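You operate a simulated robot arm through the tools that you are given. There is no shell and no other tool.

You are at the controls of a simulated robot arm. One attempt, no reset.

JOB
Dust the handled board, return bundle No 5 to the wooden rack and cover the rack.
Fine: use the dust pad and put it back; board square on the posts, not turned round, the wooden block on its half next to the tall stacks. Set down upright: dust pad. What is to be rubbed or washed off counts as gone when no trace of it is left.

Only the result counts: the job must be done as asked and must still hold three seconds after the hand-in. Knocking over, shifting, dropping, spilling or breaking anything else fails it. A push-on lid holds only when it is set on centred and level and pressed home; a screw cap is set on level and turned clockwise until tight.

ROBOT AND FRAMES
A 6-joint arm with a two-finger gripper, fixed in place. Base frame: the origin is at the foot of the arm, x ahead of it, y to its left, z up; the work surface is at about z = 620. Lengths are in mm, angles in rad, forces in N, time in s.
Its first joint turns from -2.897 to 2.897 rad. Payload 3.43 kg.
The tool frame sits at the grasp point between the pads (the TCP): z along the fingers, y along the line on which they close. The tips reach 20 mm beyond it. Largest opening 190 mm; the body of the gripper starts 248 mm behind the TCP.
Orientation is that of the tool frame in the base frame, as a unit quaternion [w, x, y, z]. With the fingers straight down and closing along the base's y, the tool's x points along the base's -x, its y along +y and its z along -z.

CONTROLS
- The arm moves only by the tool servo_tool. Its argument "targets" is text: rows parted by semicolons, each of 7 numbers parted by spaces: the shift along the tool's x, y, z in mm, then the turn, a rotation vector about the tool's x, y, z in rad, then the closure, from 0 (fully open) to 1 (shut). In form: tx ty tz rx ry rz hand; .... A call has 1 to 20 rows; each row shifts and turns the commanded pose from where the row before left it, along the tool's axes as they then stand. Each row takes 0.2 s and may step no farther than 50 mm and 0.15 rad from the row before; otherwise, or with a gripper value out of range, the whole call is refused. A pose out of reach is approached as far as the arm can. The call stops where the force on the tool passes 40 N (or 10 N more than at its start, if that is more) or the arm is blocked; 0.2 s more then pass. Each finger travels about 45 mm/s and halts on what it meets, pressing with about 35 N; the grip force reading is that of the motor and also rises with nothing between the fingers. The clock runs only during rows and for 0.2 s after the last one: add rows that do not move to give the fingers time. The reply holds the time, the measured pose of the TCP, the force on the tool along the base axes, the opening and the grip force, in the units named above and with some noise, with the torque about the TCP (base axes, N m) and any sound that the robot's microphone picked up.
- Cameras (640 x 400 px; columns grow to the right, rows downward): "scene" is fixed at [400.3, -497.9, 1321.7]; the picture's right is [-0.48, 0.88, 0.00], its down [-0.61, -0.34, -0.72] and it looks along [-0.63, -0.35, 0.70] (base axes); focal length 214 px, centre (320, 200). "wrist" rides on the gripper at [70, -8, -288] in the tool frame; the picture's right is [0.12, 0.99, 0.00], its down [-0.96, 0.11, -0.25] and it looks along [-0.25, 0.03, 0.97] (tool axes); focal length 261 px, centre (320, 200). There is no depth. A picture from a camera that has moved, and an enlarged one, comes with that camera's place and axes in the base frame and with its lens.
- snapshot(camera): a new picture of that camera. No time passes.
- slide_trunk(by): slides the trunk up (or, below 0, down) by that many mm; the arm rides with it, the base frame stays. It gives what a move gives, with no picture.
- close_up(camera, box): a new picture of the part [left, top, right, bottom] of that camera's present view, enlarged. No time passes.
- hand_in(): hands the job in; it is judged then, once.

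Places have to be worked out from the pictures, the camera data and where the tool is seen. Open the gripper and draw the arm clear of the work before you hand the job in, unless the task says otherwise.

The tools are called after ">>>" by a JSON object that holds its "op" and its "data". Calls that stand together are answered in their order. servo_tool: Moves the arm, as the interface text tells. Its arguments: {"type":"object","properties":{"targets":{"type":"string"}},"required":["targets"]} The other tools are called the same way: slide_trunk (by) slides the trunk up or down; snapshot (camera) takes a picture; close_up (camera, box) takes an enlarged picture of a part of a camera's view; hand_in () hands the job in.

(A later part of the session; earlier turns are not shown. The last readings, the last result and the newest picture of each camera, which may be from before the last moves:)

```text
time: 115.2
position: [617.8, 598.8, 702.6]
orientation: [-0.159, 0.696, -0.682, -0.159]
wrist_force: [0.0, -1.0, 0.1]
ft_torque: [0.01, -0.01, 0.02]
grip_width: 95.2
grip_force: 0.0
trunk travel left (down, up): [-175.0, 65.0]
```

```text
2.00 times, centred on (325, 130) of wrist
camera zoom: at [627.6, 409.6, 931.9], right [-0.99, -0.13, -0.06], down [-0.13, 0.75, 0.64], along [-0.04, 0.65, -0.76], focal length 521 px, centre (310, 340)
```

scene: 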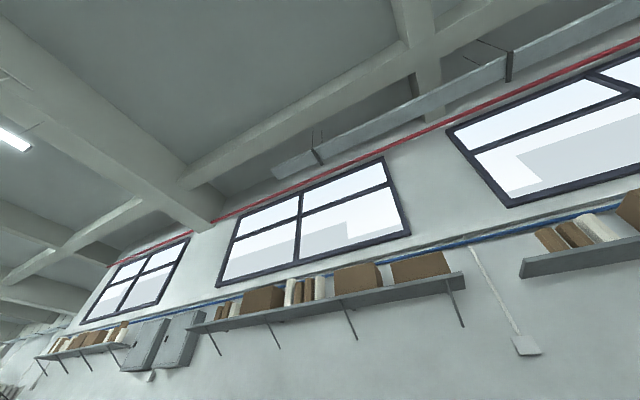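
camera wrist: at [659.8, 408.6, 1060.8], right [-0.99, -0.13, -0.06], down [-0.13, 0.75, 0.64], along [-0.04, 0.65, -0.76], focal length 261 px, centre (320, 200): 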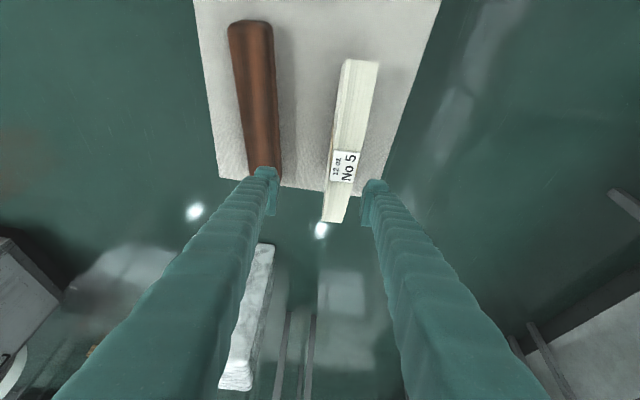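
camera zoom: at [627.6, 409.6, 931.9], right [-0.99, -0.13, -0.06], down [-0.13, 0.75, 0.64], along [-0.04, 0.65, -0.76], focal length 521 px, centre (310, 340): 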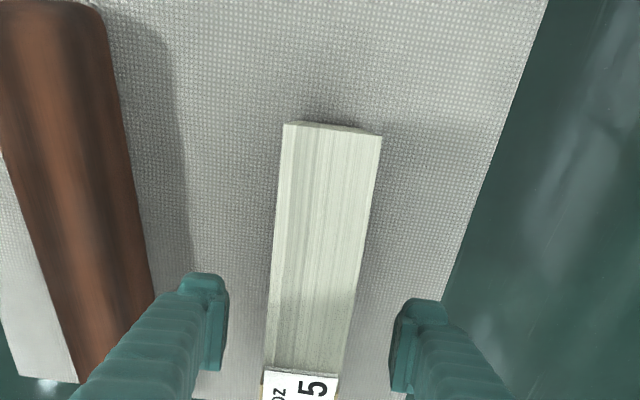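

Centred. I close on the bundle.

>>> {"op": "servo_tool", "data": {"targets": "0 0 0 0 0 0 0.7; 0 0 0 0 0 0 0.78; 0 0 0 0 0 0 1; 0 0 0 0 0 0 1; 0 0 0 0 0 0 1; 0 0 0 0 0 0 1"}}

>>> {"op": "close_up", "data": {"camera": "wrist", "box": [230, 30, 420, 230]}}

```text
time: 116.6
position: [617.3, 597.0, 703.0]
orientation: [-0.16, 0.696, -0.682, -0.159]
wrist_force: [3.4, -0.3, 2.9]
ft_torque: [-0.02, -0.13, 0.01]
grip_width: 35.2
grip_force: 35.2
trunk travel left (down, up): [-175.0, 65.0]
```

```text
2.00 times, centred on (325, 130) of wrist
camera zoom: at [627.8, 409.4, 932.5], right [-0.99, -0.13, -0.06], down [-0.13, 0.75, 0.64], along [-0.04, 0.65, -0.76], focal length 521 px, centre (310, 340)
```

zoom: 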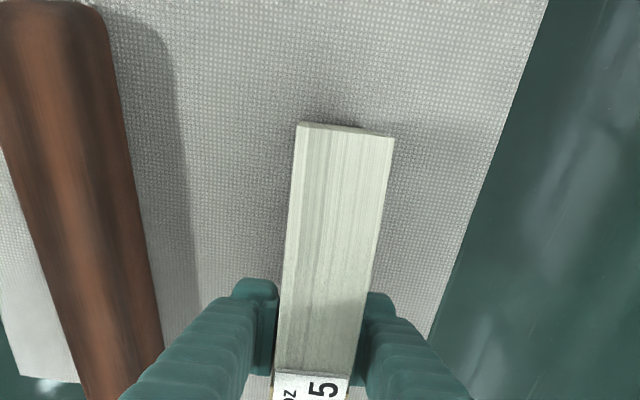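

>>> {"op": "snapshot", "data": {"camera": "wrist"}}

>>> {"op": "close_up", "data": {"camera": "wrist", "box": [260, 70, 400, 250]}}

```text
taken
camera wrist: at [627.8, 409.4, 932.5], right [-0.99, -0.13, -0.06], down [-0.13, 0.75, 0.64], along [-0.04, 0.65, -0.76], focal length 261 px, centre (320, 200)
```

wrist: 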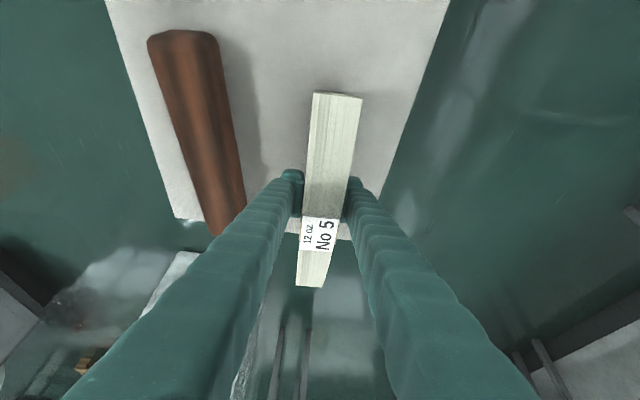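

```text
2.22 times, centred on (330, 160) of wrist
camera zoom: at [627.8, 409.4, 932.5], right [-0.99, -0.13, -0.06], down [-0.13, 0.75, 0.64], along [-0.04, 0.65, -0.76], focal length 579 px, centre (298, 289)
```

zoom: 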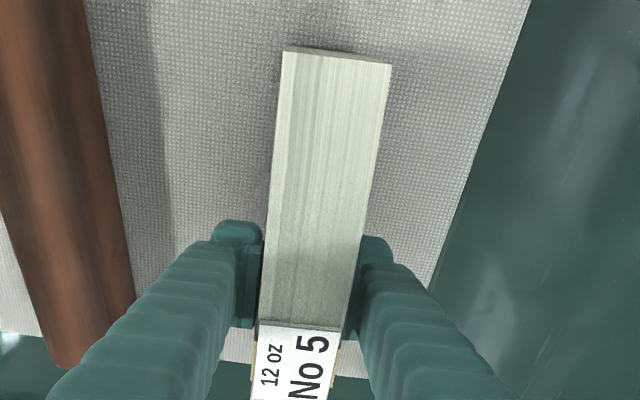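

The bundle is centred on the TCP (computed end centre x≈617.2). I lift it slowly and check the weight and hold.

>>> {"op": "servo_tool", "data": {"targets": "-4.4 0 -9 0 0 0 1; -8.7 0 -18 0 0 0 1; -13 0 -27 0 0 0 1; 0 0 0 0 0 0 1"}}

>>> {"op": "snapshot", "data": {"camera": "wrist"}}

```text
time: 117.6
position: [616.8, 597.1, 762.5]
orientation: [-0.159, 0.696, -0.682, -0.159]
wrist_force: [0.1, 0.5, -6.5]
ft_torque: [0.01, 0.01, 0.01]
grip_width: 35.0
grip_force: 35.1
trunk travel left (down, up): [-175.0, 65.0]
```

```text
taken
camera wrist: at [628.3, 409.5, 992.2], right [-0.99, -0.13, -0.06], down [-0.13, 0.75, 0.64], along [-0.04, 0.64, -0.76], focal length 261 px, centre (320, 200)
```

wrist: 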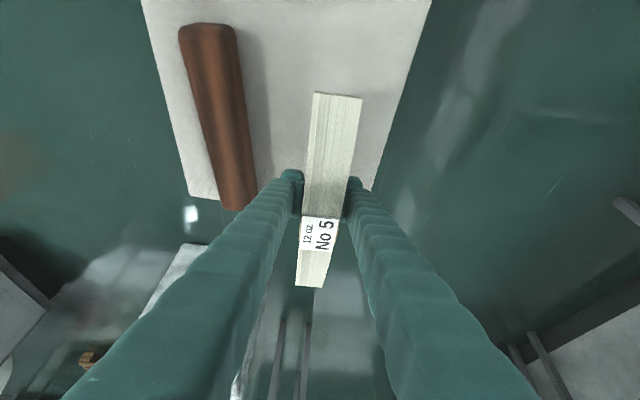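

Weight ≈6 N, balanced. I raise further and turn the bundle −91° so it lies along x.

>>> {"op": "servo_tool", "data": {"targets": "-15.8 0 -32.3 0 0 0 1; -15.8 0 -32.3 0 0 0 1; -15.8 0 -32.3 0 0 0 1; 0 0 0 0.0659 0 0.1347 1; 0 0 0 0.0659 0 0.1347 1; 0 0 0 0.0659 0 0.1347 1; 0 0 0 0.0659 0 0.1347 1; 0 0 0 0.0659 0 0.1347 1; 0 0 0 0.0659 0 0.1347 1; 0 0 0 0.0659 0 0.1347 1; 0 0 0 0.0659 0 0.1347 1; 0 0 0 0.0659 0 0.1347 1; 0 0 0 0.0659 0 0.1347 1; 0 0 0 0.04 0 0.0817 1; 0 0 0 0 0 0 1"}}

```text
time: 120.8
position: [618.7, 600.5, 871.6]
orientation: [0.228, 0.0, 0.974, -0.001]
wrist_force: [-0.5, -0.1, -6.3]
ft_torque: [-0.01, 0.02, 0.01]
grip_width: 34.8
grip_force: 35.1
trunk travel left (down, up): [-175.0, 65.0]
```

Orientation now faces forward with the tilt. I carry the bundle to y≈−200 at this height.

>>> {"op": "servo_tool", "data": {"targets": "0 -50 0 0 0 0 1; 0 -50 0 0 0 0 1; 0 -50 0 0 0 0 1; 0 -50 0 0 0 0 1; 0 -50 0 0 0 0 1; 0 -50 0 0 0 0 1; 0 -50 0 0 0 0 1; 0 -50 0 0 0 0 1; -40.3 0 20 0 0 0 1; -40.3 0 20 0 0 0 1; -40.3 0 20 0 0 0 1; -40.3 0 20 0 0 0 1; -40.3 0 20 0 0 0 1; -40.3 0 20 0 0 0 1; -40.3 0 20 0 0 0 1; -40.3 0 20 0 0 0 1; 0 0 0 0 0 0 1"}}

>>> {"op": "servo_tool", "data": {"targets": "0 -50 0 0 0 0 1; 0 -50 0 0 0 0 1; 0 -50 0 0 0 0 1; 0 -50 0 0 0 0 1; 0 -50 0 0 0 0 1; 0 -50 0 0 0 0 1; 0 -50 0 0 0 0 1; 0 -50 0 0 0 0 1; 0 0 0 0 0 0 1"}}

>>> {"op": "snapshot", "data": {"camera": "wrist"}}

```text
time: 124.4
position: [977.0, 197.2, 871.4]
orientation: [0.228, -0.001, 0.974, 0.0]
wrist_force: [0.9, -0.5, -7.1]
ft_torque: [-0.02, 0.01, -0.01]
grip_width: 35.2
grip_force: 34.9
trunk travel left (down, up): [-175.0, 65.0]
```

```text
time: 126.4
position: [976.6, -199.2, 874.0]
orientation: [0.227, 0.0, 0.974, 0.0]
wrist_force: [-0.3, -0.1, -7.2]
ft_torque: [0.01, 0.0, -0.02]
grip_width: 34.9
grip_force: 35.0
trunk travel left (down, up): [-175.0, 65.0]
```

```text
taken
camera wrist: at [785.5, -207.4, 1100.4], right [-0.11, 0.99, -0.05], down [0.75, 0.12, 0.65], along [0.65, 0.03, -0.76], focal length 261 px, centre (320, 200)
```

wrist: 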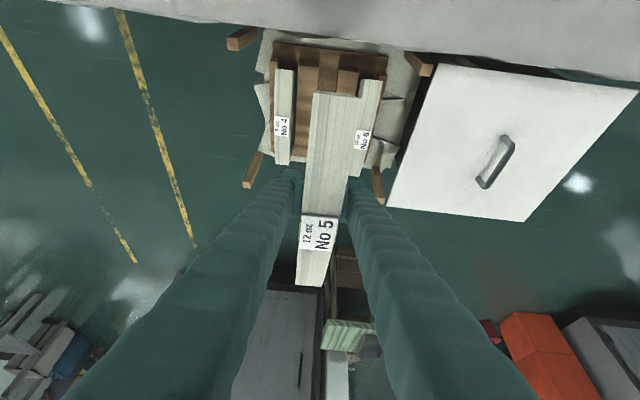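

Label orientation matches No 4 and No 6. I zoom on the rack to measure the slot.

>>> {"op": "close_up", "data": {"camera": "wrist", "box": [220, 20, 440, 200]}}

```text
2.22 times, centred on (330, 110) of wrist
camera zoom: at [785.5, -207.4, 1100.4], right [-0.11, 0.99, -0.05], down [0.75, 0.12, 0.65], along [0.65, 0.03, -0.76], focal length 579 px, centre (298, 400)
```

zoom: 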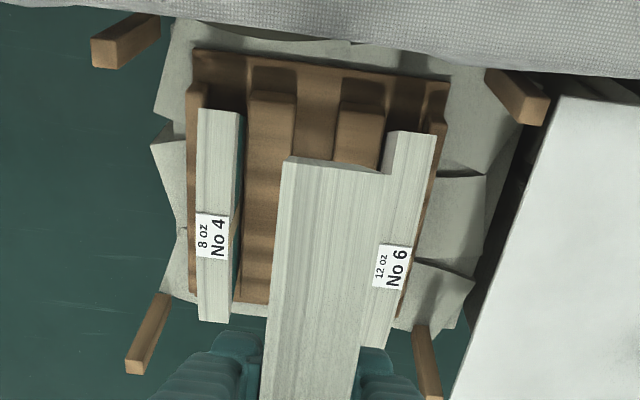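

Slot measured: y −226.8…−183.4 (centre −205), rack centre x≈1066; the bundle (35 mm) has about ±4 mm play. I move above the slot and lower the trunk fully.

>>> {"op": "servo_tool", "data": {"targets": "-40.1 -3 19.7 0 0 0 1; -40.1 -3 19.7 0 0 0 1; 0 0 0 0 0 0 1"}}

>>> {"op": "slide_trunk", "data": {"by": -175}}

>>> {"op": "snapshot", "data": {"camera": "wrist"}}

>>> {"op": "close_up", "data": {"camera": "wrist", "box": [200, 0, 440, 200]}}

```text
time: 127.2
position: [1065.5, -206.5, 871.7]
orientation: [0.227, -0.001, 0.974, 0.0]
wrist_force: [-0.3, 0.4, -7.1]
ft_torque: [-0.03, -0.04, -0.01]
grip_width: 35.2
grip_force: 34.8
trunk travel left (down, up): [-175.0, 65.0]
```

```text
time: 129.2
position: [1065.4, -205.7, 698.0]
orientation: [0.228, 0.0, 0.974, 0.0]
wrist_force: [0.4, -0.1, -6.8]
ft_torque: [-0.01, 0.02, 0.02]
grip_width: 35.0
grip_force: 35.1
trunk travel left (down, up): [0.0, 240.0]
```

```text
taken
camera wrist: at [874.4, -214.5, 925.7], right [-0.11, 0.99, -0.05], down [0.75, 0.12, 0.65], along [0.65, 0.03, -0.76], focal length 261 px, centre (320, 200)
```

wrist: 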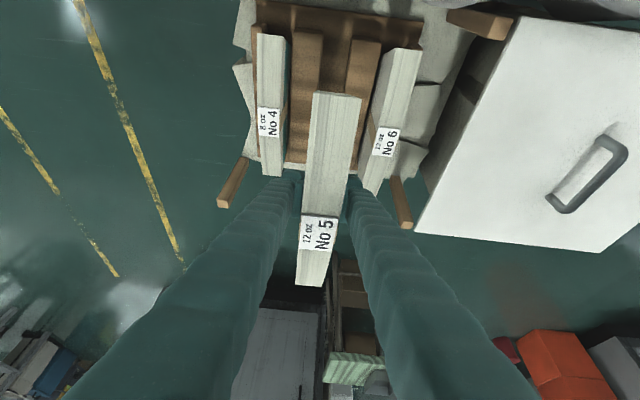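

```text
2.00 times, centred on (320, 100) of wrist
camera zoom: at [874.4, -214.5, 925.7], right [-0.11, 0.99, -0.05], down [0.75, 0.12, 0.65], along [0.65, 0.03, -0.76], focal length 521 px, centre (320, 400)
```

zoom: 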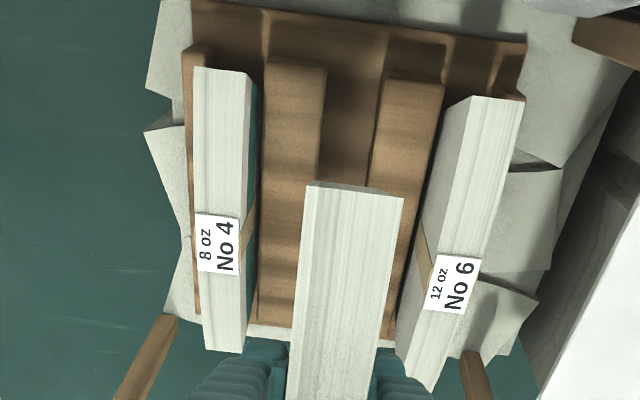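

Slot centre refined to y≈−203.5; the bundle is at −205.7. I shift 2 mm and descend until the feet are just above the dividers.

>>> {"op": "servo_tool", "data": {"targets": "0 2 0 0 0 0 1; 19.75 0 39.9 0 0 0 1; 19.75 0 39.9 0 0 0 1; 19.75 0 39.9 0 0 0 1; 19.75 0 39.9 0 0 0 1; 0 0 0 0 0 0 1"}}

>>> {"op": "snapshot", "data": {"camera": "wrist"}}

>>> {"op": "close_up", "data": {"camera": "wrist", "box": [200, 0, 440, 200]}}

```text
time: 130.6
position: [1065.4, -204.5, 517.8]
orientation: [0.228, 0.0, 0.974, 0.0]
wrist_force: [-0.4, 0.1, -7.6]
ft_torque: [0.02, 0.02, -0.01]
grip_width: 34.9
grip_force: 34.9
trunk travel left (down, up): [0.0, 240.0]
```

```text
taken
camera wrist: at [874.2, -212.1, 746.2], right [-0.11, 0.99, -0.05], down [0.75, 0.12, 0.65], along [0.65, 0.03, -0.76], focal length 261 px, centre (320, 200)
```

wrist: 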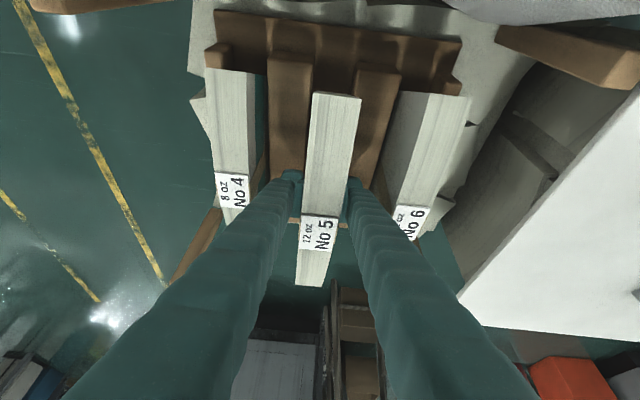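

```text
2.00 times, centred on (320, 100) of wrist
camera zoom: at [874.2, -212.1, 746.2], right [-0.11, 0.99, -0.05], down [0.75, 0.12, 0.65], along [0.65, 0.03, -0.76], focal length 521 px, centre (320, 400)
```

zoom: 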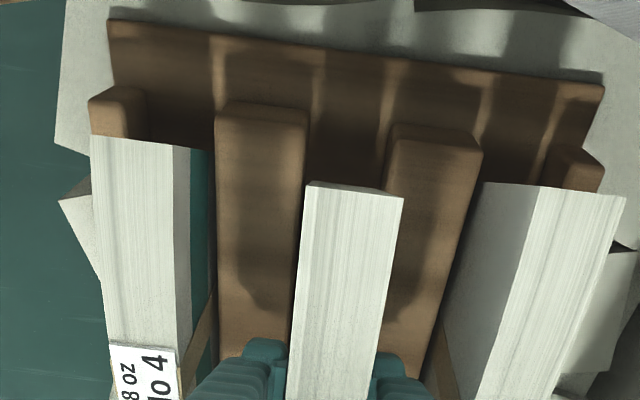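

Slot centre ≈−204.4 matches the bundle. I lower into the slot in small steps watching the force.

>>> {"op": "servo_tool", "data": {"targets": "2.2 0 4.5 0 0 0 1; 2.2 0 4.5 0 0 0 1; 0 0 0 0 0 0 1"}}

>>> {"op": "servo_tool", "data": {"targets": "2.2 0 4.5 0 0 0 1; 0 0 0 0 0 0 1"}}

>>> {"op": "servo_tool", "data": {"targets": "1.8 0 3.6 0 0 0 1; 0 0 0 0 0 0 1"}}

```text
time: 131.4
position: [1065.5, -204.8, 507.9]
orientation: [0.228, 0.001, 0.974, 0.0]
wrist_force: [-0.4, 0.5, -6.3]
ft_torque: [-0.02, 0.02, 0.02]
grip_width: 34.6
grip_force: 35.4
trunk travel left (down, up): [0.0, 240.0]
```

```text
time: 132.0
position: [1064.9, -205.1, 504.1]
orientation: [0.229, -0.001, 0.973, 0.0]
wrist_force: [0.1, 0.8, -6.2]
ft_torque: [-0.04, 0.02, -0.01]
grip_width: 34.8
grip_force: 35.7
trunk travel left (down, up): [0.0, 240.0]
```

```text
time: 132.6
position: [1065.7, -205.6, 500.7]
orientation: [0.227, 0.0, 0.974, 0.0]
wrist_force: [0.1, -0.2, -6.9]
ft_torque: [-0.05, -0.01, 0.0]
grip_width: 34.8
grip_force: 34.9
trunk travel left (down, up): [0.0, 240.0]
```

>>> {"op": "servo_tool", "data": {"targets": "1.8 0 3.6 0 0 0 1; 0 0 0 0 0 0 1"}}

>>> {"op": "servo_tool", "data": {"targets": "1.8 0 3.6 0 0 0 1; 0 0 0 0 0 0 1"}}

>>> {"op": "servo_tool", "data": {"targets": "1.8 0 3.6 0 0 0 1; 0 0 0 0 0 0 1"}}

```text
time: 133.2
position: [1066.1, -205.6, 495.0]
orientation: [0.227, 0.0, 0.974, -0.001]
wrist_force: [-0.5, 0.3, -6.3]
ft_torque: [-0.01, -0.02, 0.0]
grip_width: 35.1
grip_force: 35.1
trunk travel left (down, up): [0.0, 240.0]
```

```text
time: 133.8
position: [1064.9, -205.5, 491.5]
orientation: [0.229, 0.0, 0.973, -0.001]
wrist_force: [0.0, 0.0, -6.5]
ft_torque: [-0.01, 0.0, -0.04]
grip_width: 35.2
grip_force: 35.7
trunk travel left (down, up): [0.0, 240.0]
```

```text
time: 134.4
position: [1065.9, -205.9, 491.1]
orientation: [0.229, 0.0, 0.973, -0.001]
wrist_force: [-1.9, -0.5, 12.2]
ft_torque: [0.42, 0.04, -0.11]
grip_width: 34.9
grip_force: 35.0
trunk travel left (down, up): [0.0, 240.0]
```

Contact (≈19 N) at TCP z≈491, i.e. feet at ≈408, with some torque about x. I check in the picture whether it sits in the slot or on a divider edge.

>>> {"op": "close_up", "data": {"camera": "wrist", "box": [220, 20, 420, 180]}}

>>> {"op": "close_up", "data": {"camera": "wrist", "box": [280, 60, 380, 140]}}

```text
2.50 times, centred on (320, 100) of wrist
camera zoom: at [874.3, -212.6, 718.2], right [-0.11, 0.99, -0.05], down [0.75, 0.12, 0.65], along [0.65, 0.03, -0.76], focal length 652 px, centre (320, 450)
```

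zoom: 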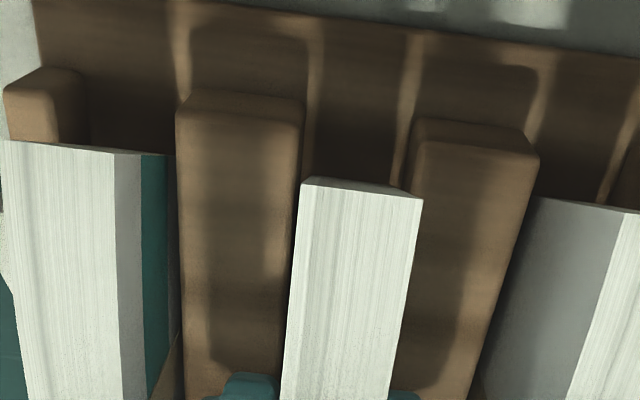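

```text
5.00 times, centred on (330, 100) of wrist
camera zoom: at [874.3, -212.6, 718.2], right [-0.11, 0.99, -0.05], down [0.75, 0.12, 0.65], along [0.65, 0.03, -0.76], focal length 1303 px, centre (270, 700)
```

zoom: 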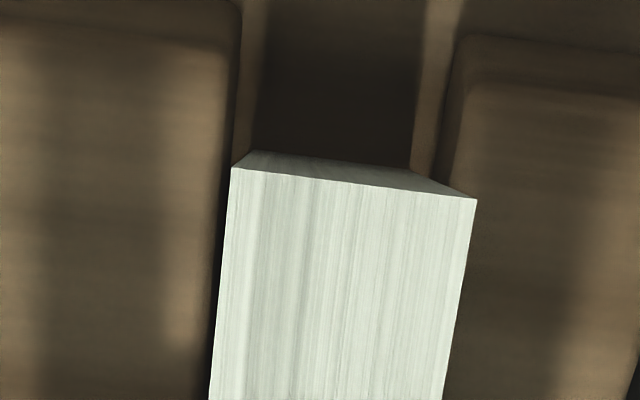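

No 5's near-end top now matches No 6's (≈531), and it lies ~20 mm below the divider tops, so it is seated. I relieve the push by ~1.5 mm and open the fingers a little.

>>> {"op": "servo_tool", "data": {"targets": "-0.6 0 -1.2 0 0 0 1; 0 0 0 0 0 0 1"}}

```text
time: 135.0
position: [1066.4, -204.7, 490.8]
orientation: [0.228, 0.0, 0.974, -0.001]
wrist_force: [7.3, -1.2, 9.5]
ft_torque: [0.15, -0.34, -0.08]
grip_width: 34.9
grip_force: 35.1
trunk travel left (down, up): [0.0, 240.0]
```

>>> {"op": "servo_tool", "data": {"targets": "-0.5 0 -1 0 0 0 1; 0 0 0 0 0 0 1; 0 0 0 0 0 0 1"}}

```text
time: 135.8
position: [1065.3, -206.0, 490.8]
orientation: [0.227, 0.0, 0.974, 0.0]
wrist_force: [2.5, -2.0, 0.7]
ft_torque: [0.0, -0.01, -0.12]
grip_width: 35.2
grip_force: 35.2
trunk travel left (down, up): [0.0, 240.0]
```

>>> {"op": "servo_tool", "data": {"targets": "0 0 0 0 0 0 0.78; 0 0 0 0 0 0 0.72; 0 0 0 0 0 0 0.67; 0 0 0 0 0 0 0.65; 0 0 0 0 0 0 0.65"}}

>>> {"op": "close_up", "data": {"camera": "wrist", "box": [180, 0, 460, 300]}}

```text
time: 137.0
position: [1065.4, -205.8, 490.5]
orientation: [0.229, 0.0, 0.974, -0.001]
wrist_force: [0.4, -0.2, 0.1]
ft_torque: [-0.02, 0.0, 0.02]
grip_width: 66.6
grip_force: 0.1
trunk travel left (down, up): [0.0, 240.0]
```

```text
1.33 times, centred on (320, 150) of wrist
camera zoom: at [874.1, -212.6, 719.2], right [-0.11, 0.99, -0.05], down [0.75, 0.12, 0.65], along [0.65, 0.03, -0.76], focal length 348 px, centre (320, 267)
```

zoom: 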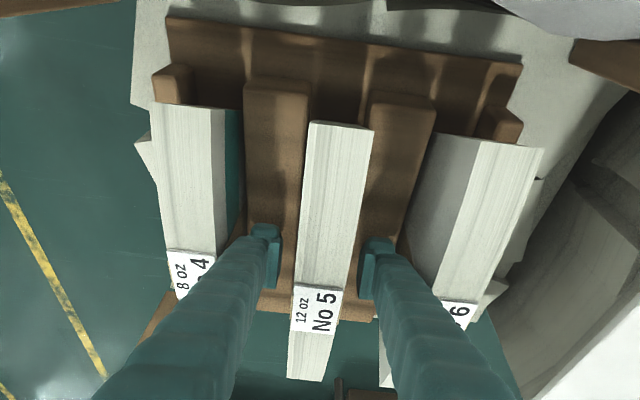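

The bundle stands in the middle slot. I withdraw straight up and check.

>>> {"op": "servo_tool", "data": {"targets": "-8.9 0 -17.9 0 0 0 0.65; -20 0 -40.3 0 0 0 0.65; -20 0 -40.3 0 0 0 0.65; -20 0 -40.3 0 0 0 0.65; -20 0 -40.3 0 0 0 0.65; 0 0 0 0 0 0 0.65"}}

>>> {"op": "snapshot", "data": {"camera": "wrist"}}

>>> {"op": "close_up", "data": {"camera": "wrist", "box": [200, 0, 440, 200]}}

```text
time: 138.4
position: [1065.5, -205.8, 691.9]
orientation: [0.229, 0.0, 0.973, -0.001]
wrist_force: [0.0, -0.9, -0.5]
ft_torque: [0.05, -0.01, -0.01]
grip_width: 66.7
grip_force: 0.0
trunk travel left (down, up): [0.0, 240.0]
```

```text
taken
camera wrist: at [873.5, -212.5, 919.3], right [-0.11, 0.99, -0.05], down [0.75, 0.12, 0.65], along [0.65, 0.03, -0.76], focal length 261 px, centre (320, 200)
```

wrist: 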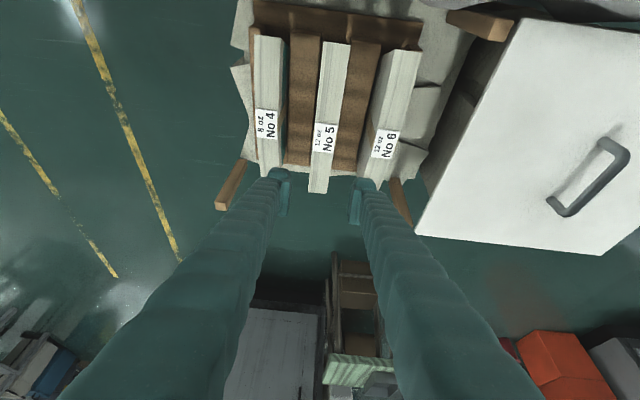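

```text
2.00 times, centred on (320, 100) of wrist
camera zoom: at [873.5, -212.5, 919.3], right [-0.11, 0.99, -0.05], down [0.75, 0.12, 0.65], along [0.65, 0.03, -0.76], focal length 521 px, centre (320, 400)
```

zoom: 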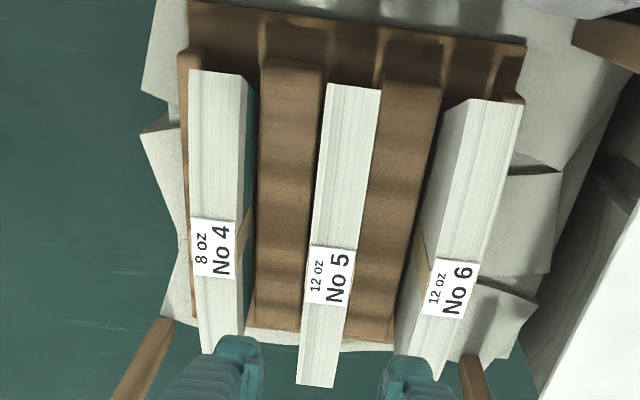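

No 5 is in place, aligned with its neighbours. Now the board: I move over its handle at z≈692 to measure it.

>>> {"op": "servo_tool", "data": {"targets": "0 49 0 0 0 0 0.6; 0 49 0 0 0 0 0.6; 0 49 0 0 0 0 0.6; 0 49 0 0 0 0 0.6; 0 49 0 0 0 0 0.6; 0 49 0 0 0 0 0.6; 0 49 0 0 0 0 0.6; 0 49 0 0 0 0 0.6; 0 0 0 0 0 0 0.6"}}

>>> {"op": "snapshot", "data": {"camera": "wrist"}}

>>> {"op": "close_up", "data": {"camera": "wrist", "box": [240, 20, 420, 180]}}

```text
time: 140.4
position: [1064.9, 186.0, 689.9]
orientation: [0.228, 0.001, 0.974, -0.001]
wrist_force: [-0.5, -0.1, -0.1]
ft_torque: [0.0, 0.0, 0.01]
grip_width: 76.1
grip_force: 0.2
trunk travel left (down, up): [0.0, 240.0]
```

```text
taken
camera wrist: at [873.4, 179.1, 917.9], right [-0.11, 0.99, -0.05], down [0.75, 0.12, 0.65], along [0.65, 0.03, -0.76], focal length 261 px, centre (320, 200)
```

wrist: 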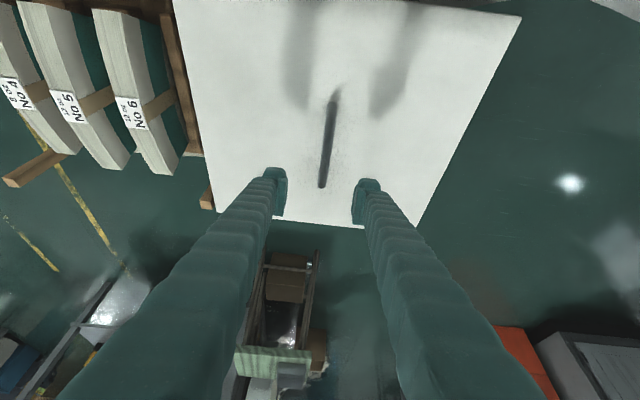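

```text
2.50 times, centred on (330, 100) of wrist
camera zoom: at [873.4, 179.1, 917.9], right [-0.11, 0.99, -0.05], down [0.75, 0.12, 0.65], along [0.65, 0.03, -0.76], focal length 652 px, centre (295, 450)
```

zoom: 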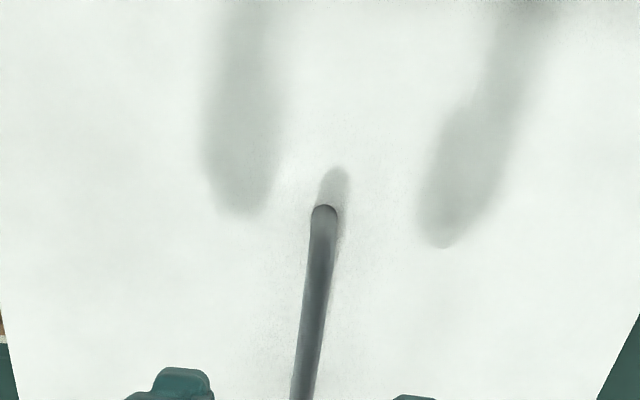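

>>> {"op": "close_up", "data": {"camera": "wrist", "box": [270, 80, 390, 240]}}

```text
2.50 times, centred on (330, 160) of wrist
camera zoom: at [873.4, 179.1, 917.9], right [-0.11, 0.99, -0.05], down [0.75, 0.12, 0.65], along [0.65, 0.03, -0.76], focal length 652 px, centre (295, 300)
```

zoom: 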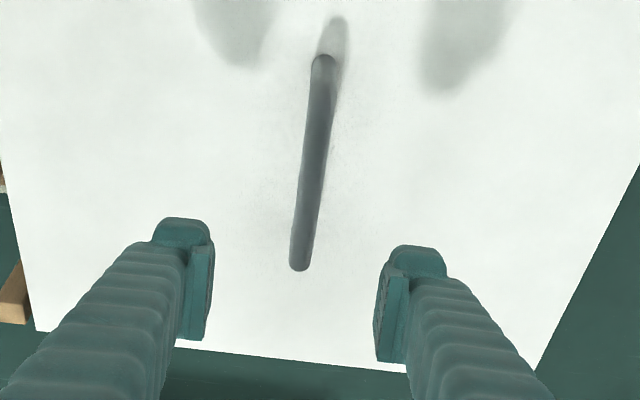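

Handle bar: x≈1000–1125, y≈190.8, bar z≈585–600. I centre over it and descend so the bar lies between the pads.

>>> {"op": "servo_tool", "data": {"targets": "1.2 4.8 -0.6 0 0 0 0.6; 17.76 0 35.8 0 0 0 0.6; 13.3 0 26.9 0 0 0 0.6; 0 0 0 0 0 0 0.6"}}

>>> {"op": "close_up", "data": {"camera": "wrist", "box": [240, 60, 400, 240]}}

```text
time: 141.4
position: [1063.8, 191.2, 619.7]
orientation: [0.229, -0.001, 0.974, -0.001]
wrist_force: [-0.6, 0.1, 0.0]
ft_torque: [0.02, -0.04, -0.01]
grip_width: 76.0
grip_force: 0.0
trunk travel left (down, up): [0.0, 240.0]
```

```text
2.22 times, centred on (320, 150) of wrist
camera zoom: at [872.9, 183.9, 847.8], right [-0.11, 0.99, -0.05], down [0.75, 0.12, 0.65], along [0.65, 0.03, -0.76], focal length 579 px, centre (320, 311)
```

zoom: 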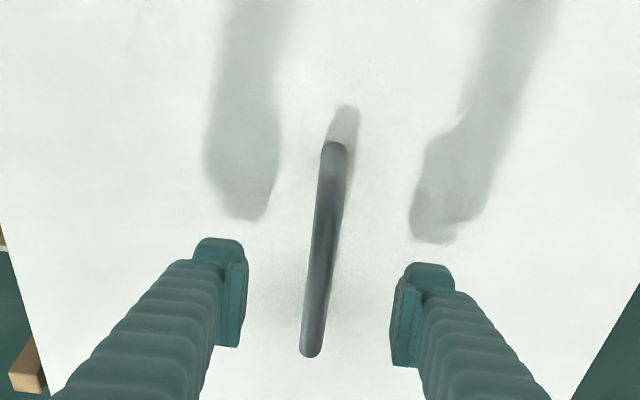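

>>> {"op": "servo_tool", "data": {"targets": "6.2 0 12.3 0 0 0 0.6; 6 0 12.1 0 0 0 0.6; 0 0 0 0 0 0 0.6; 0 0 0 0 0 0 0.6"}}

>>> {"op": "close_up", "data": {"camera": "wrist", "box": [240, 60, 400, 240]}}

```text
time: 142.4
position: [1064.3, 192.0, 593.0]
orientation: [0.229, 0.0, 0.973, -0.001]
wrist_force: [0.7, 0.0, 1.9]
ft_torque: [-0.01, 0.01, 0.0]
grip_width: 75.7
grip_force: 0.0
trunk travel left (down, up): [0.0, 240.0]
```

```text
2.22 times, centred on (320, 150) of wrist
camera zoom: at [872.6, 184.1, 821.0], right [-0.11, 0.99, -0.05], down [0.75, 0.12, 0.65], along [0.65, 0.03, -0.76], focal length 579 px, centre (320, 311)
```

zoom: 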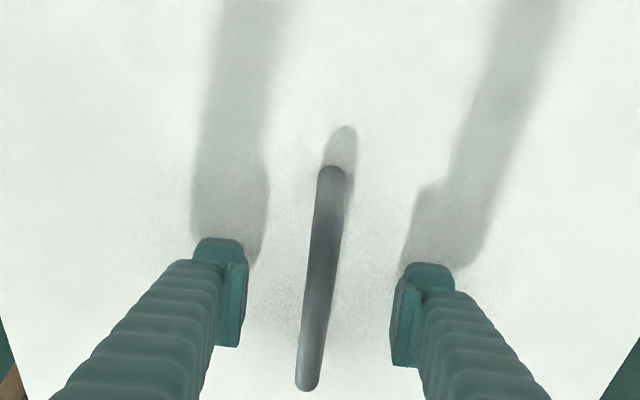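

Bar is centred between the pads. I close on it.

>>> {"op": "servo_tool", "data": {"targets": "0 -1 0 0 0 0 0.75; 0 0 0 0 0 0 0.85; 0 0 0 0 0 0 1; 0 0 0 0 0 0 1; 0 0 0 0 0 0 1; 0 0 0 0 0 0 1"}}

>>> {"op": "close_up", "data": {"camera": "wrist", "box": [240, 60, 400, 240]}}

```text
time: 143.8
position: [1064.4, 189.3, 593.1]
orientation: [0.229, 0.0, 0.973, -0.001]
wrist_force: [-0.9, -1.2, -0.3]
ft_torque: [0.0, -0.02, -0.04]
grip_width: 9.7
grip_force: 34.8
trunk travel left (down, up): [0.0, 240.0]
```

```text
2.22 times, centred on (320, 150) of wrist
camera zoom: at [872.7, 183.2, 820.8], right [-0.11, 0.99, -0.05], down [0.75, 0.12, 0.65], along [0.65, 0.03, -0.76], focal length 579 px, centre (320, 311)
```

zoom: 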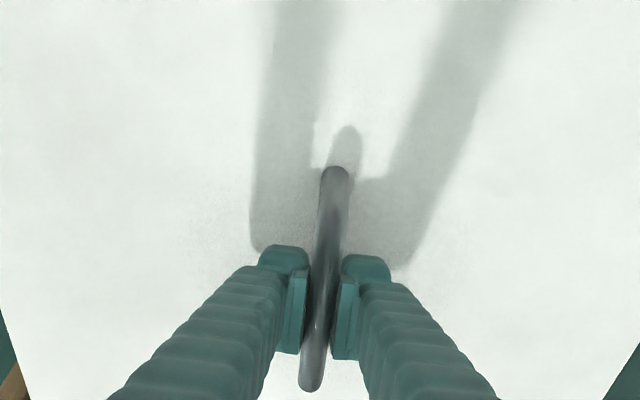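

>>> {"op": "close_up", "data": {"camera": "wrist", "box": [290, 110, 360, 190]}}

```text
5.00 times, centred on (325, 150) of wrist
camera zoom: at [872.7, 183.2, 820.8], right [-0.11, 0.99, -0.05], down [0.75, 0.12, 0.65], along [0.65, 0.03, -0.76], focal length 1303 px, centre (295, 450)
```

zoom: 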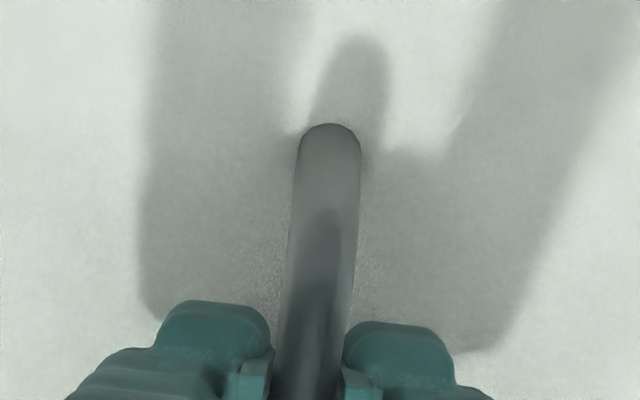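

Gripped. I lift a few millimetres and read the weight and torque.

>>> {"op": "servo_tool", "data": {"targets": "-1.3 0 -2.7 0 0 0 1; -1.3 0 -2.7 0 0 0 1; 0 0 0 0 0 0 1; 0 0 0 0 0 0 1"}}

>>> {"op": "servo_tool", "data": {"targets": "-2.2 0 -4.5 0 0 0 1; -2.2 0 -4.5 0 0 0 1; 0 0 0 0 0 0 1; 0 0 0 0 0 0 1"}}

>>> {"op": "snapshot", "data": {"camera": "wrist"}}

```text
time: 144.8
position: [1064.7, 191.3, 599.2]
orientation: [0.229, -0.001, 0.973, 0.0]
wrist_force: [-0.4, 0.3, -4.5]
ft_torque: [0.02, 0.01, 0.0]
grip_width: 9.3
grip_force: 35.4
trunk travel left (down, up): [0.0, 240.0]
```

```text
time: 145.8
position: [1064.4, 190.9, 609.4]
orientation: [0.229, -0.001, 0.974, -0.001]
wrist_force: [0.4, 0.0, -5.2]
ft_torque: [0.01, -0.02, 0.0]
grip_width: 9.5
grip_force: 35.1
trunk travel left (down, up): [0.0, 240.0]
```

```text
taken
camera wrist: at [872.7, 183.5, 836.9], right [-0.11, 0.99, -0.05], down [0.75, 0.12, 0.65], along [0.65, 0.03, -0.76], focal length 261 px, centre (320, 200)
```

wrist: 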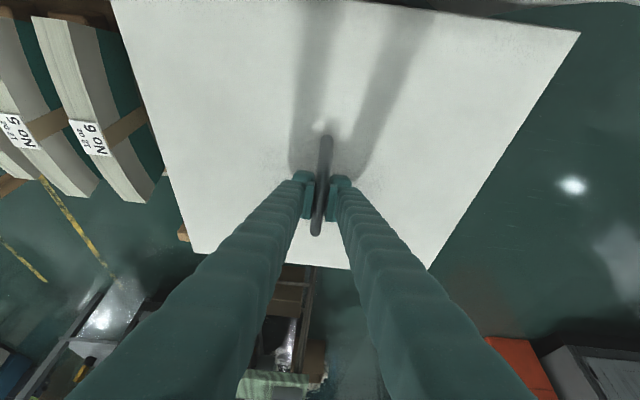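

Board weighs ~5 N and hangs balanced. I measure its corners relative to the hand before moving.

>>> {"op": "close_up", "data": {"camera": "wrist", "box": [150, 200, 250, 280]}}

>>> {"op": "close_up", "data": {"camera": "wrist", "box": [380, 210, 480, 290]}}

>>> {"op": "close_up", "data": {"camera": "wrist", "box": [530, 0, 630, 80]}}

>>> {"op": "close_up", "data": {"camera": "wrist", "box": [70, 0, 170, 80]}}

```text
5.00 times, centred on (200, 240) of wrist
camera zoom: at [872.7, 183.5, 836.9], right [-0.11, 0.99, -0.05], down [0.75, 0.12, 0.65], along [0.65, 0.03, -0.76], focal length 1303 px, centre (920, 0)
```

zoom: 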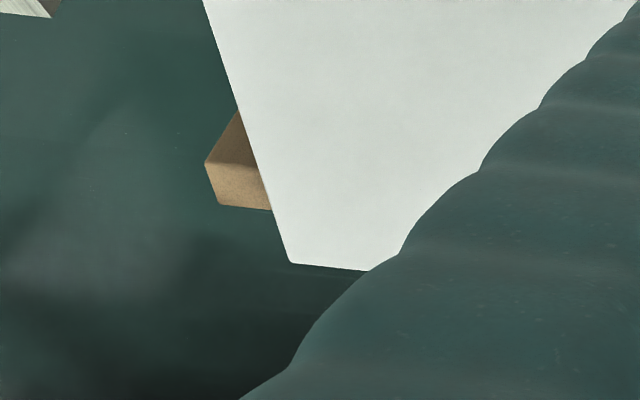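

```text
5.00 times, centred on (430, 250) of wrist
camera zoom: at [872.7, 183.5, 836.9], right [-0.11, 0.99, -0.05], down [0.75, 0.12, 0.65], along [0.65, 0.03, -0.76], focal length 1303 px, centre (-230, -50)
```

zoom: 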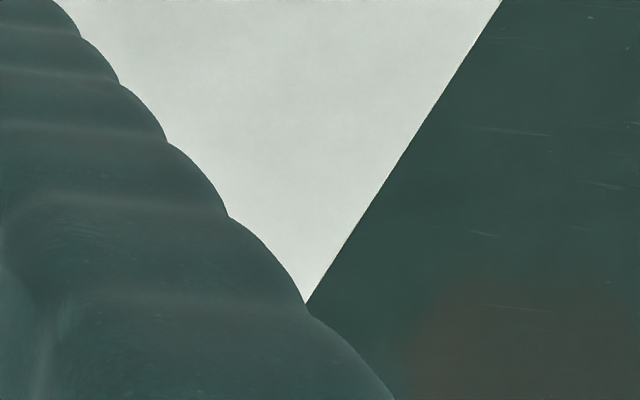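

```text
5.00 times, centred on (580, 40) of wrist
camera zoom: at [872.7, 183.5, 836.9], right [-0.11, 0.99, -0.05], down [0.75, 0.12, 0.65], along [0.65, 0.03, -0.76], focal length 1303 px, centre (-980, 1000)
```

zoom: 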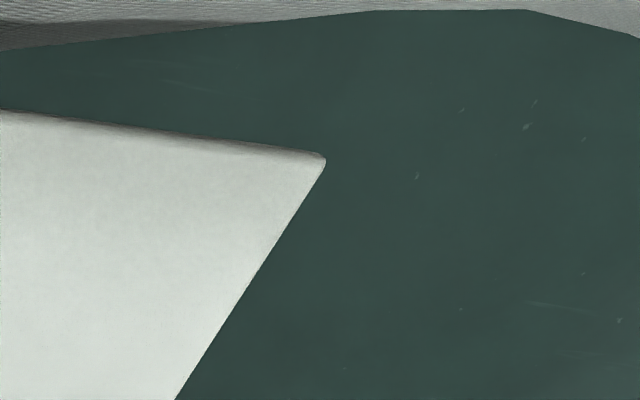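

```text
5.00 times, centred on (120, 40) of wrist
camera zoom: at [872.7, 183.5, 836.9], right [-0.11, 0.99, -0.05], down [0.75, 0.12, 0.65], along [0.65, 0.03, -0.76], focal length 1303 px, centre (1320, 1000)
```

zoom: 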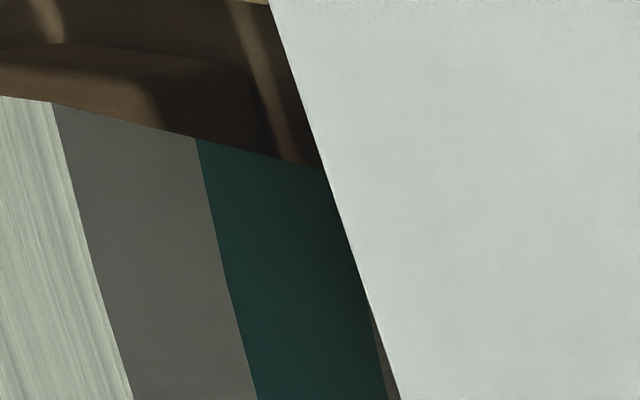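

Board centre coincides with the TCP within ~1 mm and it is square. Posts' centre is ≈(1060.7, −203.5). I raise the board 100 mm and carry it over the rack.

>>> {"op": "servo_tool", "data": {"targets": "-17.8 0 -35.8 0 0 0 1; -17.8 0 -35.8 0 0 0 1; -8.9 0 -17.9 0 0 0 1; 0 -40 0 0 0 0 1; 0 -45 0 0 0 0 1; 0 -45 0 0 0 0 1; 0 -45 0 0 0 0 1; 0 -45 0 0 0 0 1; 0 -45 0 0 0 0 1; 0 -45 0 0 0 0 1; 0 -45 0 0 0 0 1; 3 -39.4 -1.5 0 0 0 1; 0 0 0 0 0 0 1; 0 0 0 0 0 0 1"}}

>>> {"op": "snapshot", "data": {"camera": "wrist"}}

```text
time: 148.8
position: [1060.6, -204.1, 709.4]
orientation: [0.228, 0.0, 0.974, -0.001]
wrist_force: [-0.1, 0.5, -5.7]
ft_torque: [-0.02, -0.01, -0.02]
grip_width: 9.7
grip_force: 34.7
trunk travel left (down, up): [0.0, 240.0]
```

```text
taken
camera wrist: at [868.6, -211.4, 937.1], right [-0.11, 0.99, -0.05], down [0.75, 0.12, 0.65], along [0.65, 0.03, -0.76], focal length 261 px, centre (320, 200)
```

wrist: 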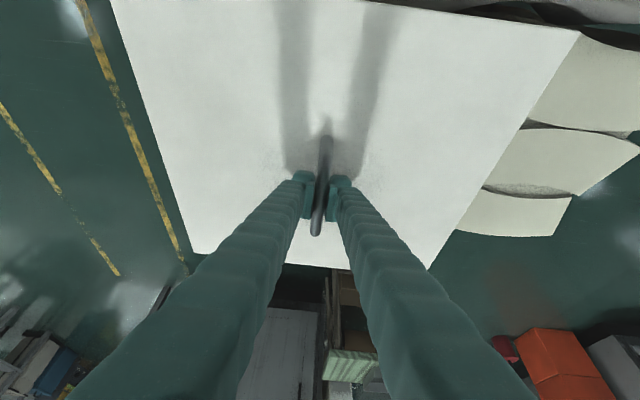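

The tall stacks are now visible on the +y side, confirming where the block must go. I lower the board to just above the posts.

>>> {"op": "servo_tool", "data": {"targets": "13.3 0 26.9 0 0 0 1; 13.3 0 26.9 0 0 0 1; 6.7 0 13.4 0 0 0 1; 0 0 0 0 0 0 1; 0 0 0 0 0 0 1"}}

>>> {"op": "snapshot", "data": {"camera": "wrist"}}

>>> {"op": "close_up", "data": {"camera": "wrist", "box": [90, 0, 290, 160]}}

```text
time: 150.0
position: [1061.8, -203.5, 634.5]
orientation: [0.228, 0.0, 0.974, -0.001]
wrist_force: [-0.7, 0.3, -5.4]
ft_torque: [-0.01, 0.01, -0.01]
grip_width: 9.5
grip_force: 34.6
trunk travel left (down, up): [0.0, 240.0]
```

```text
taken
camera wrist: at [869.8, -210.9, 862.4], right [-0.11, 0.99, -0.05], down [0.75, 0.12, 0.65], along [0.65, 0.03, -0.76], focal length 261 px, centre (320, 200)
```

wrist: 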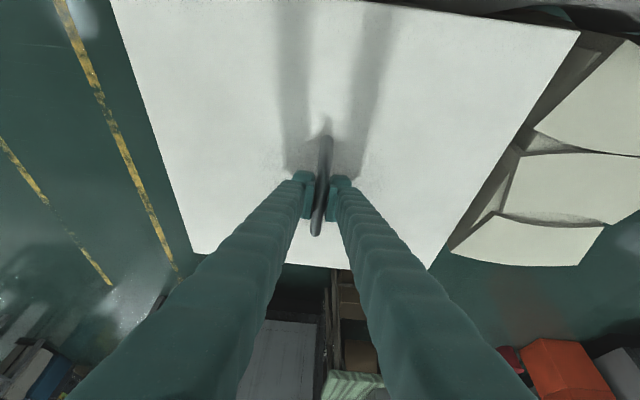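

```text
2.50 times, centred on (190, 80) of wrist
camera zoom: at [869.8, -210.9, 862.4], right [-0.11, 0.99, -0.05], down [0.75, 0.12, 0.65], along [0.65, 0.03, -0.76], focal length 652 px, centre (645, 500)
```

zoom: 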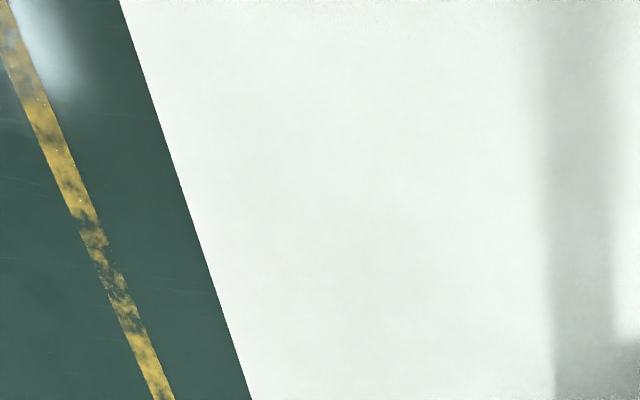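

>>> {"op": "servo_tool", "data": {"targets": "2.2 0 4.5 0 0 0 1; 2.2 0 4.5 0 0 0 1; 0 0 0 0 0 0 1"}}

>>> {"op": "servo_tool", "data": {"targets": "1.8 0 3.6 0 0 0 1; 0 0 0 0 0 0 1"}}

>>> {"op": "servo_tool", "data": {"targets": "1.8 0 3.6 0 0 0 1; 0 0 0 0 0 0 1"}}

```text
time: 150.8
position: [1061.5, -204.5, 623.6]
orientation: [0.227, 0.0, 0.974, -0.001]
wrist_force: [-0.6, 0.1, -4.7]
ft_torque: [0.02, 0.03, 0.03]
grip_width: 9.5
grip_force: 35.2
trunk travel left (down, up): [0.0, 240.0]
```

```text
time: 151.4
position: [1062.3, -203.9, 620.8]
orientation: [0.229, 0.0, 0.974, -0.001]
wrist_force: [0.1, 0.7, -5.4]
ft_torque: [0.01, 0.03, -0.01]
grip_width: 9.6
grip_force: 35.3
trunk travel left (down, up): [0.0, 240.0]
```

```text
time: 152.0
position: [1060.8, -204.5, 616.6]
orientation: [0.228, 0.0, 0.974, -0.001]
wrist_force: [-0.3, 0.7, -4.0]
ft_torque: [-0.03, 0.04, -0.04]
grip_width: 9.2
grip_force: 34.8
trunk travel left (down, up): [0.0, 240.0]
```

>>> {"op": "servo_tool", "data": {"targets": "0.9 0 1.8 0 0 0 1; 0 0 0 0 0 0 1"}}

>>> {"op": "servo_tool", "data": {"targets": "0.9 0 1.8 0 0 0 1; 0 0 0 0 0 0 1"}}

>>> {"op": "servo_tool", "data": {"targets": "0.9 0 1.8 0 0 0 1; 0 0 0 0 0 0 1"}}

```text
time: 152.6
position: [1061.5, -204.4, 614.7]
orientation: [0.229, 0.001, 0.973, -0.001]
wrist_force: [0.2, 1.3, -4.5]
ft_torque: [-0.04, -0.04, -0.03]
grip_width: 9.4
grip_force: 34.7
trunk travel left (down, up): [0.0, 240.0]
```

```text
time: 153.2
position: [1060.7, -203.4, 613.4]
orientation: [0.228, 0.0, 0.974, -0.001]
wrist_force: [-0.8, -0.1, -5.3]
ft_torque: [0.0, 0.01, 0.0]
grip_width: 9.5
grip_force: 35.2
trunk travel left (down, up): [0.0, 240.0]
```

```text
time: 153.8
position: [1062.2, -204.0, 610.2]
orientation: [0.228, 0.0, 0.974, -0.001]
wrist_force: [0.9, 1.2, -5.6]
ft_torque: [-0.02, 0.05, -0.02]
grip_width: 9.6
grip_force: 35.2
trunk travel left (down, up): [0.0, 240.0]
```

>>> {"op": "servo_tool", "data": {"targets": "0.9 0 1.8 0 0 0 1; 0 0 0 0 0 0 1"}}

>>> {"op": "servo_tool", "data": {"targets": "0.9 0 1.8 0 0 0 1; 0 0 0 0 0 0 1"}}

>>> {"op": "servo_tool", "data": {"targets": "0.9 0 1.8 0 0 0 1; 0 0 0 0 0 0 1"}}

```text
time: 154.4
position: [1061.4, -204.1, 609.4]
orientation: [0.228, -0.001, 0.974, -0.001]
wrist_force: [-0.8, 0.4, -5.1]
ft_torque: [0.04, 0.01, -0.04]
grip_width: 9.6
grip_force: 35.1
trunk travel left (down, up): [0.0, 240.0]
```

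```text
time: 155.0
position: [1060.7, -204.7, 606.6]
orientation: [0.228, 0.001, 0.974, -0.002]
wrist_force: [-0.6, -0.5, -5.1]
ft_torque: [0.0, -0.01, 0.01]
grip_width: 9.3
grip_force: 35.3
trunk travel left (down, up): [0.0, 240.0]
```

```text
time: 155.6
position: [1061.0, -204.0, 604.4]
orientation: [0.228, 0.001, 0.974, -0.001]
wrist_force: [-0.6, 0.3, -4.2]
ft_torque: [0.02, 0.0, -0.01]
grip_width: 9.3
grip_force: 35.4
trunk travel left (down, up): [0.0, 240.0]
```

Still no contact at z≈604. I look for any sign of the posts relative to the board's edges.

>>> {"op": "snapshot", "data": {"camera": "wrist"}}

>>> {"op": "close_up", "data": {"camera": "wrist", "box": [380, 0, 640, 290]}}

```text
taken
camera wrist: at [869.7, -211.2, 832.1], right [-0.11, 0.99, -0.05], down [0.75, 0.12, 0.65], along [0.65, 0.03, -0.76], focal length 261 px, centre (320, 200)
```

wrist: 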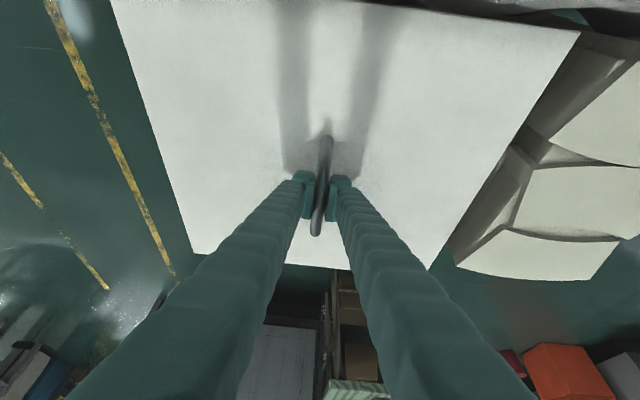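

```text
1.38 times, centred on (510, 145) of wrist
camera zoom: at [869.7, -211.2, 832.1], right [-0.11, 0.99, -0.05], down [0.75, 0.12, 0.65], along [0.65, 0.03, -0.76], focal length 360 px, centre (58, 276)
```

zoom: 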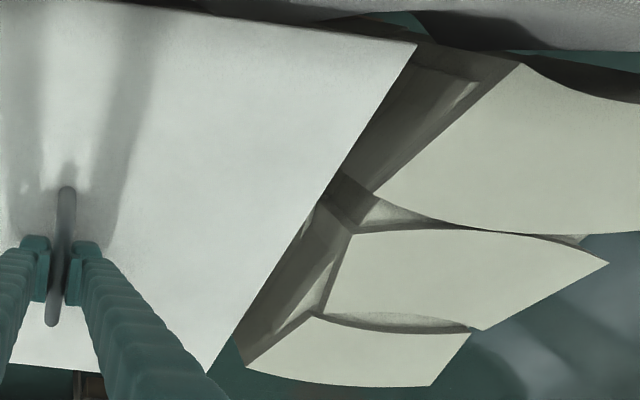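

>>> {"op": "servo_tool", "data": {"targets": "0.9 0 1.8 0 0 0 1; 0 0 0 0 0 0 1"}}

>>> {"op": "servo_tool", "data": {"targets": "0.9 0 1.8 0 0 0 1; 0 0 0 0 0 0 1"}}

>>> {"op": "servo_tool", "data": {"targets": "0.9 0 1.8 0 0 0 1; 0 0 0 0 0 0 1"}}

```text
time: 156.2
position: [1061.2, -203.2, 602.1]
orientation: [0.228, 0.0, 0.974, -0.001]
wrist_force: [-0.3, 0.6, -5.0]
ft_torque: [-0.01, 0.01, 0.02]
grip_width: 9.3
grip_force: 35.4
trunk travel left (down, up): [0.0, 240.0]
```

```text
time: 156.8
position: [1061.7, -202.9, 599.9]
orientation: [0.228, -0.001, 0.974, 0.0]
wrist_force: [0.1, 0.8, -4.6]
ft_torque: [-0.03, -0.01, 0.0]
grip_width: 9.8
grip_force: 35.4
trunk travel left (down, up): [0.0, 240.0]
```

```text
time: 157.4
position: [1060.3, -203.4, 599.4]
orientation: [0.229, 0.0, 0.974, -0.001]
wrist_force: [2.3, 1.0, 1.4]
ft_torque: [-0.03, -0.04, 0.06]
grip_width: 9.5
grip_force: 34.6
trunk travel left (down, up): [0.0, 240.0]
```

Contact at TCP z≈599.5 (board top ≈564.5) with balanced torque. To be sure it rests on the four posts rather than on a bundle top, I test the resistance with a tiny pitch.

>>> {"op": "servo_tool", "data": {"targets": "0 0 0 0 0.012 0 1; 0 0 0 0 0 0 1; 0 0 0 0 0 0 1"}}

>>> {"op": "servo_tool", "data": {"targets": "0 0 0 0 -0.012 0 1; 0 0 0 0 0 0 1; 0 0 0 0 0 0 1"}}

```text
time: 158.2
position: [1062.1, -203.5, 600.1]
orientation: [0.224, 0.0, 0.975, -0.001]
wrist_force: [2.2, 1.9, 7.0]
ft_torque: [-0.03, -0.08, 0.05]
grip_width: 9.3
grip_force: 34.7
trunk travel left (down, up): [0.0, 240.0]
```

```text
time: 159.0
position: [1061.0, -204.0, 599.3]
orientation: [0.228, 0.0, 0.974, 0.0]
wrist_force: [3.1, 1.0, 9.7]
ft_torque: [0.0, -0.16, 0.0]
grip_width: 9.3
grip_force: 35.3
trunk travel left (down, up): [0.0, 240.0]
```

The test is inconclusive, so I let go of the board here (it can drop at most a millimetre or two) and look from the side.

>>> {"op": "servo_tool", "data": {"targets": "-0.4 0 -0.8 0 0 0 1; 0 0 0 0 0 0 0.9; 0 0 0 0 0 0 0.8; 0 0 0 0 0 0 0.8; 0 0 0 0 0 0 0.8"}}

>>> {"op": "servo_tool", "data": {"targets": "-8.9 0 -17.9 0 0 0 0.8; -17.8 0 -35.8 0 0 0 0.8; -17.8 0 -35.8 0 0 0 0.8; 0 0 0 0 0 0 0.8"}}

>>> {"op": "snapshot", "data": {"camera": "wrist"}}

```text
time: 160.2
position: [1061.8, -204.1, 600.4]
orientation: [0.228, 0.0, 0.974, 0.0]
wrist_force: [0.4, 0.8, 0.6]
ft_torque: [0.03, -0.01, 0.01]
grip_width: 38.0
grip_force: 0.1
trunk travel left (down, up): [0.0, 240.0]
```

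```text
time: 161.2
position: [1062.2, -205.1, 699.4]
orientation: [0.229, 0.0, 0.973, 0.0]
wrist_force: [0.3, -0.5, 0.6]
ft_torque: [-0.04, 0.0, -0.02]
grip_width: 38.1
grip_force: 0.0
trunk travel left (down, up): [0.0, 240.0]
```

```text
taken
camera wrist: at [870.8, -211.0, 928.1], right [-0.11, 0.99, -0.05], down [0.75, 0.12, 0.65], along [0.65, 0.03, -0.76], focal length 261 px, centre (320, 200)
```

wrist: 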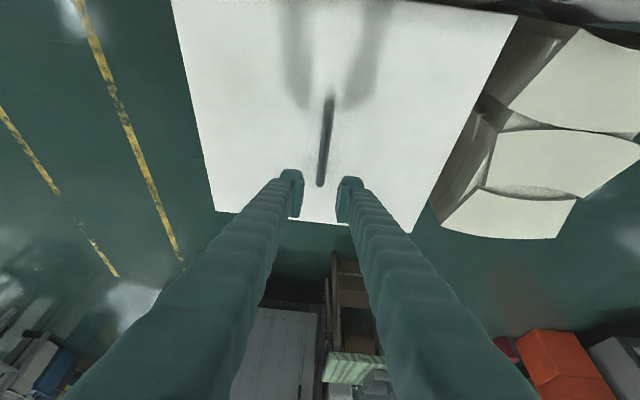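

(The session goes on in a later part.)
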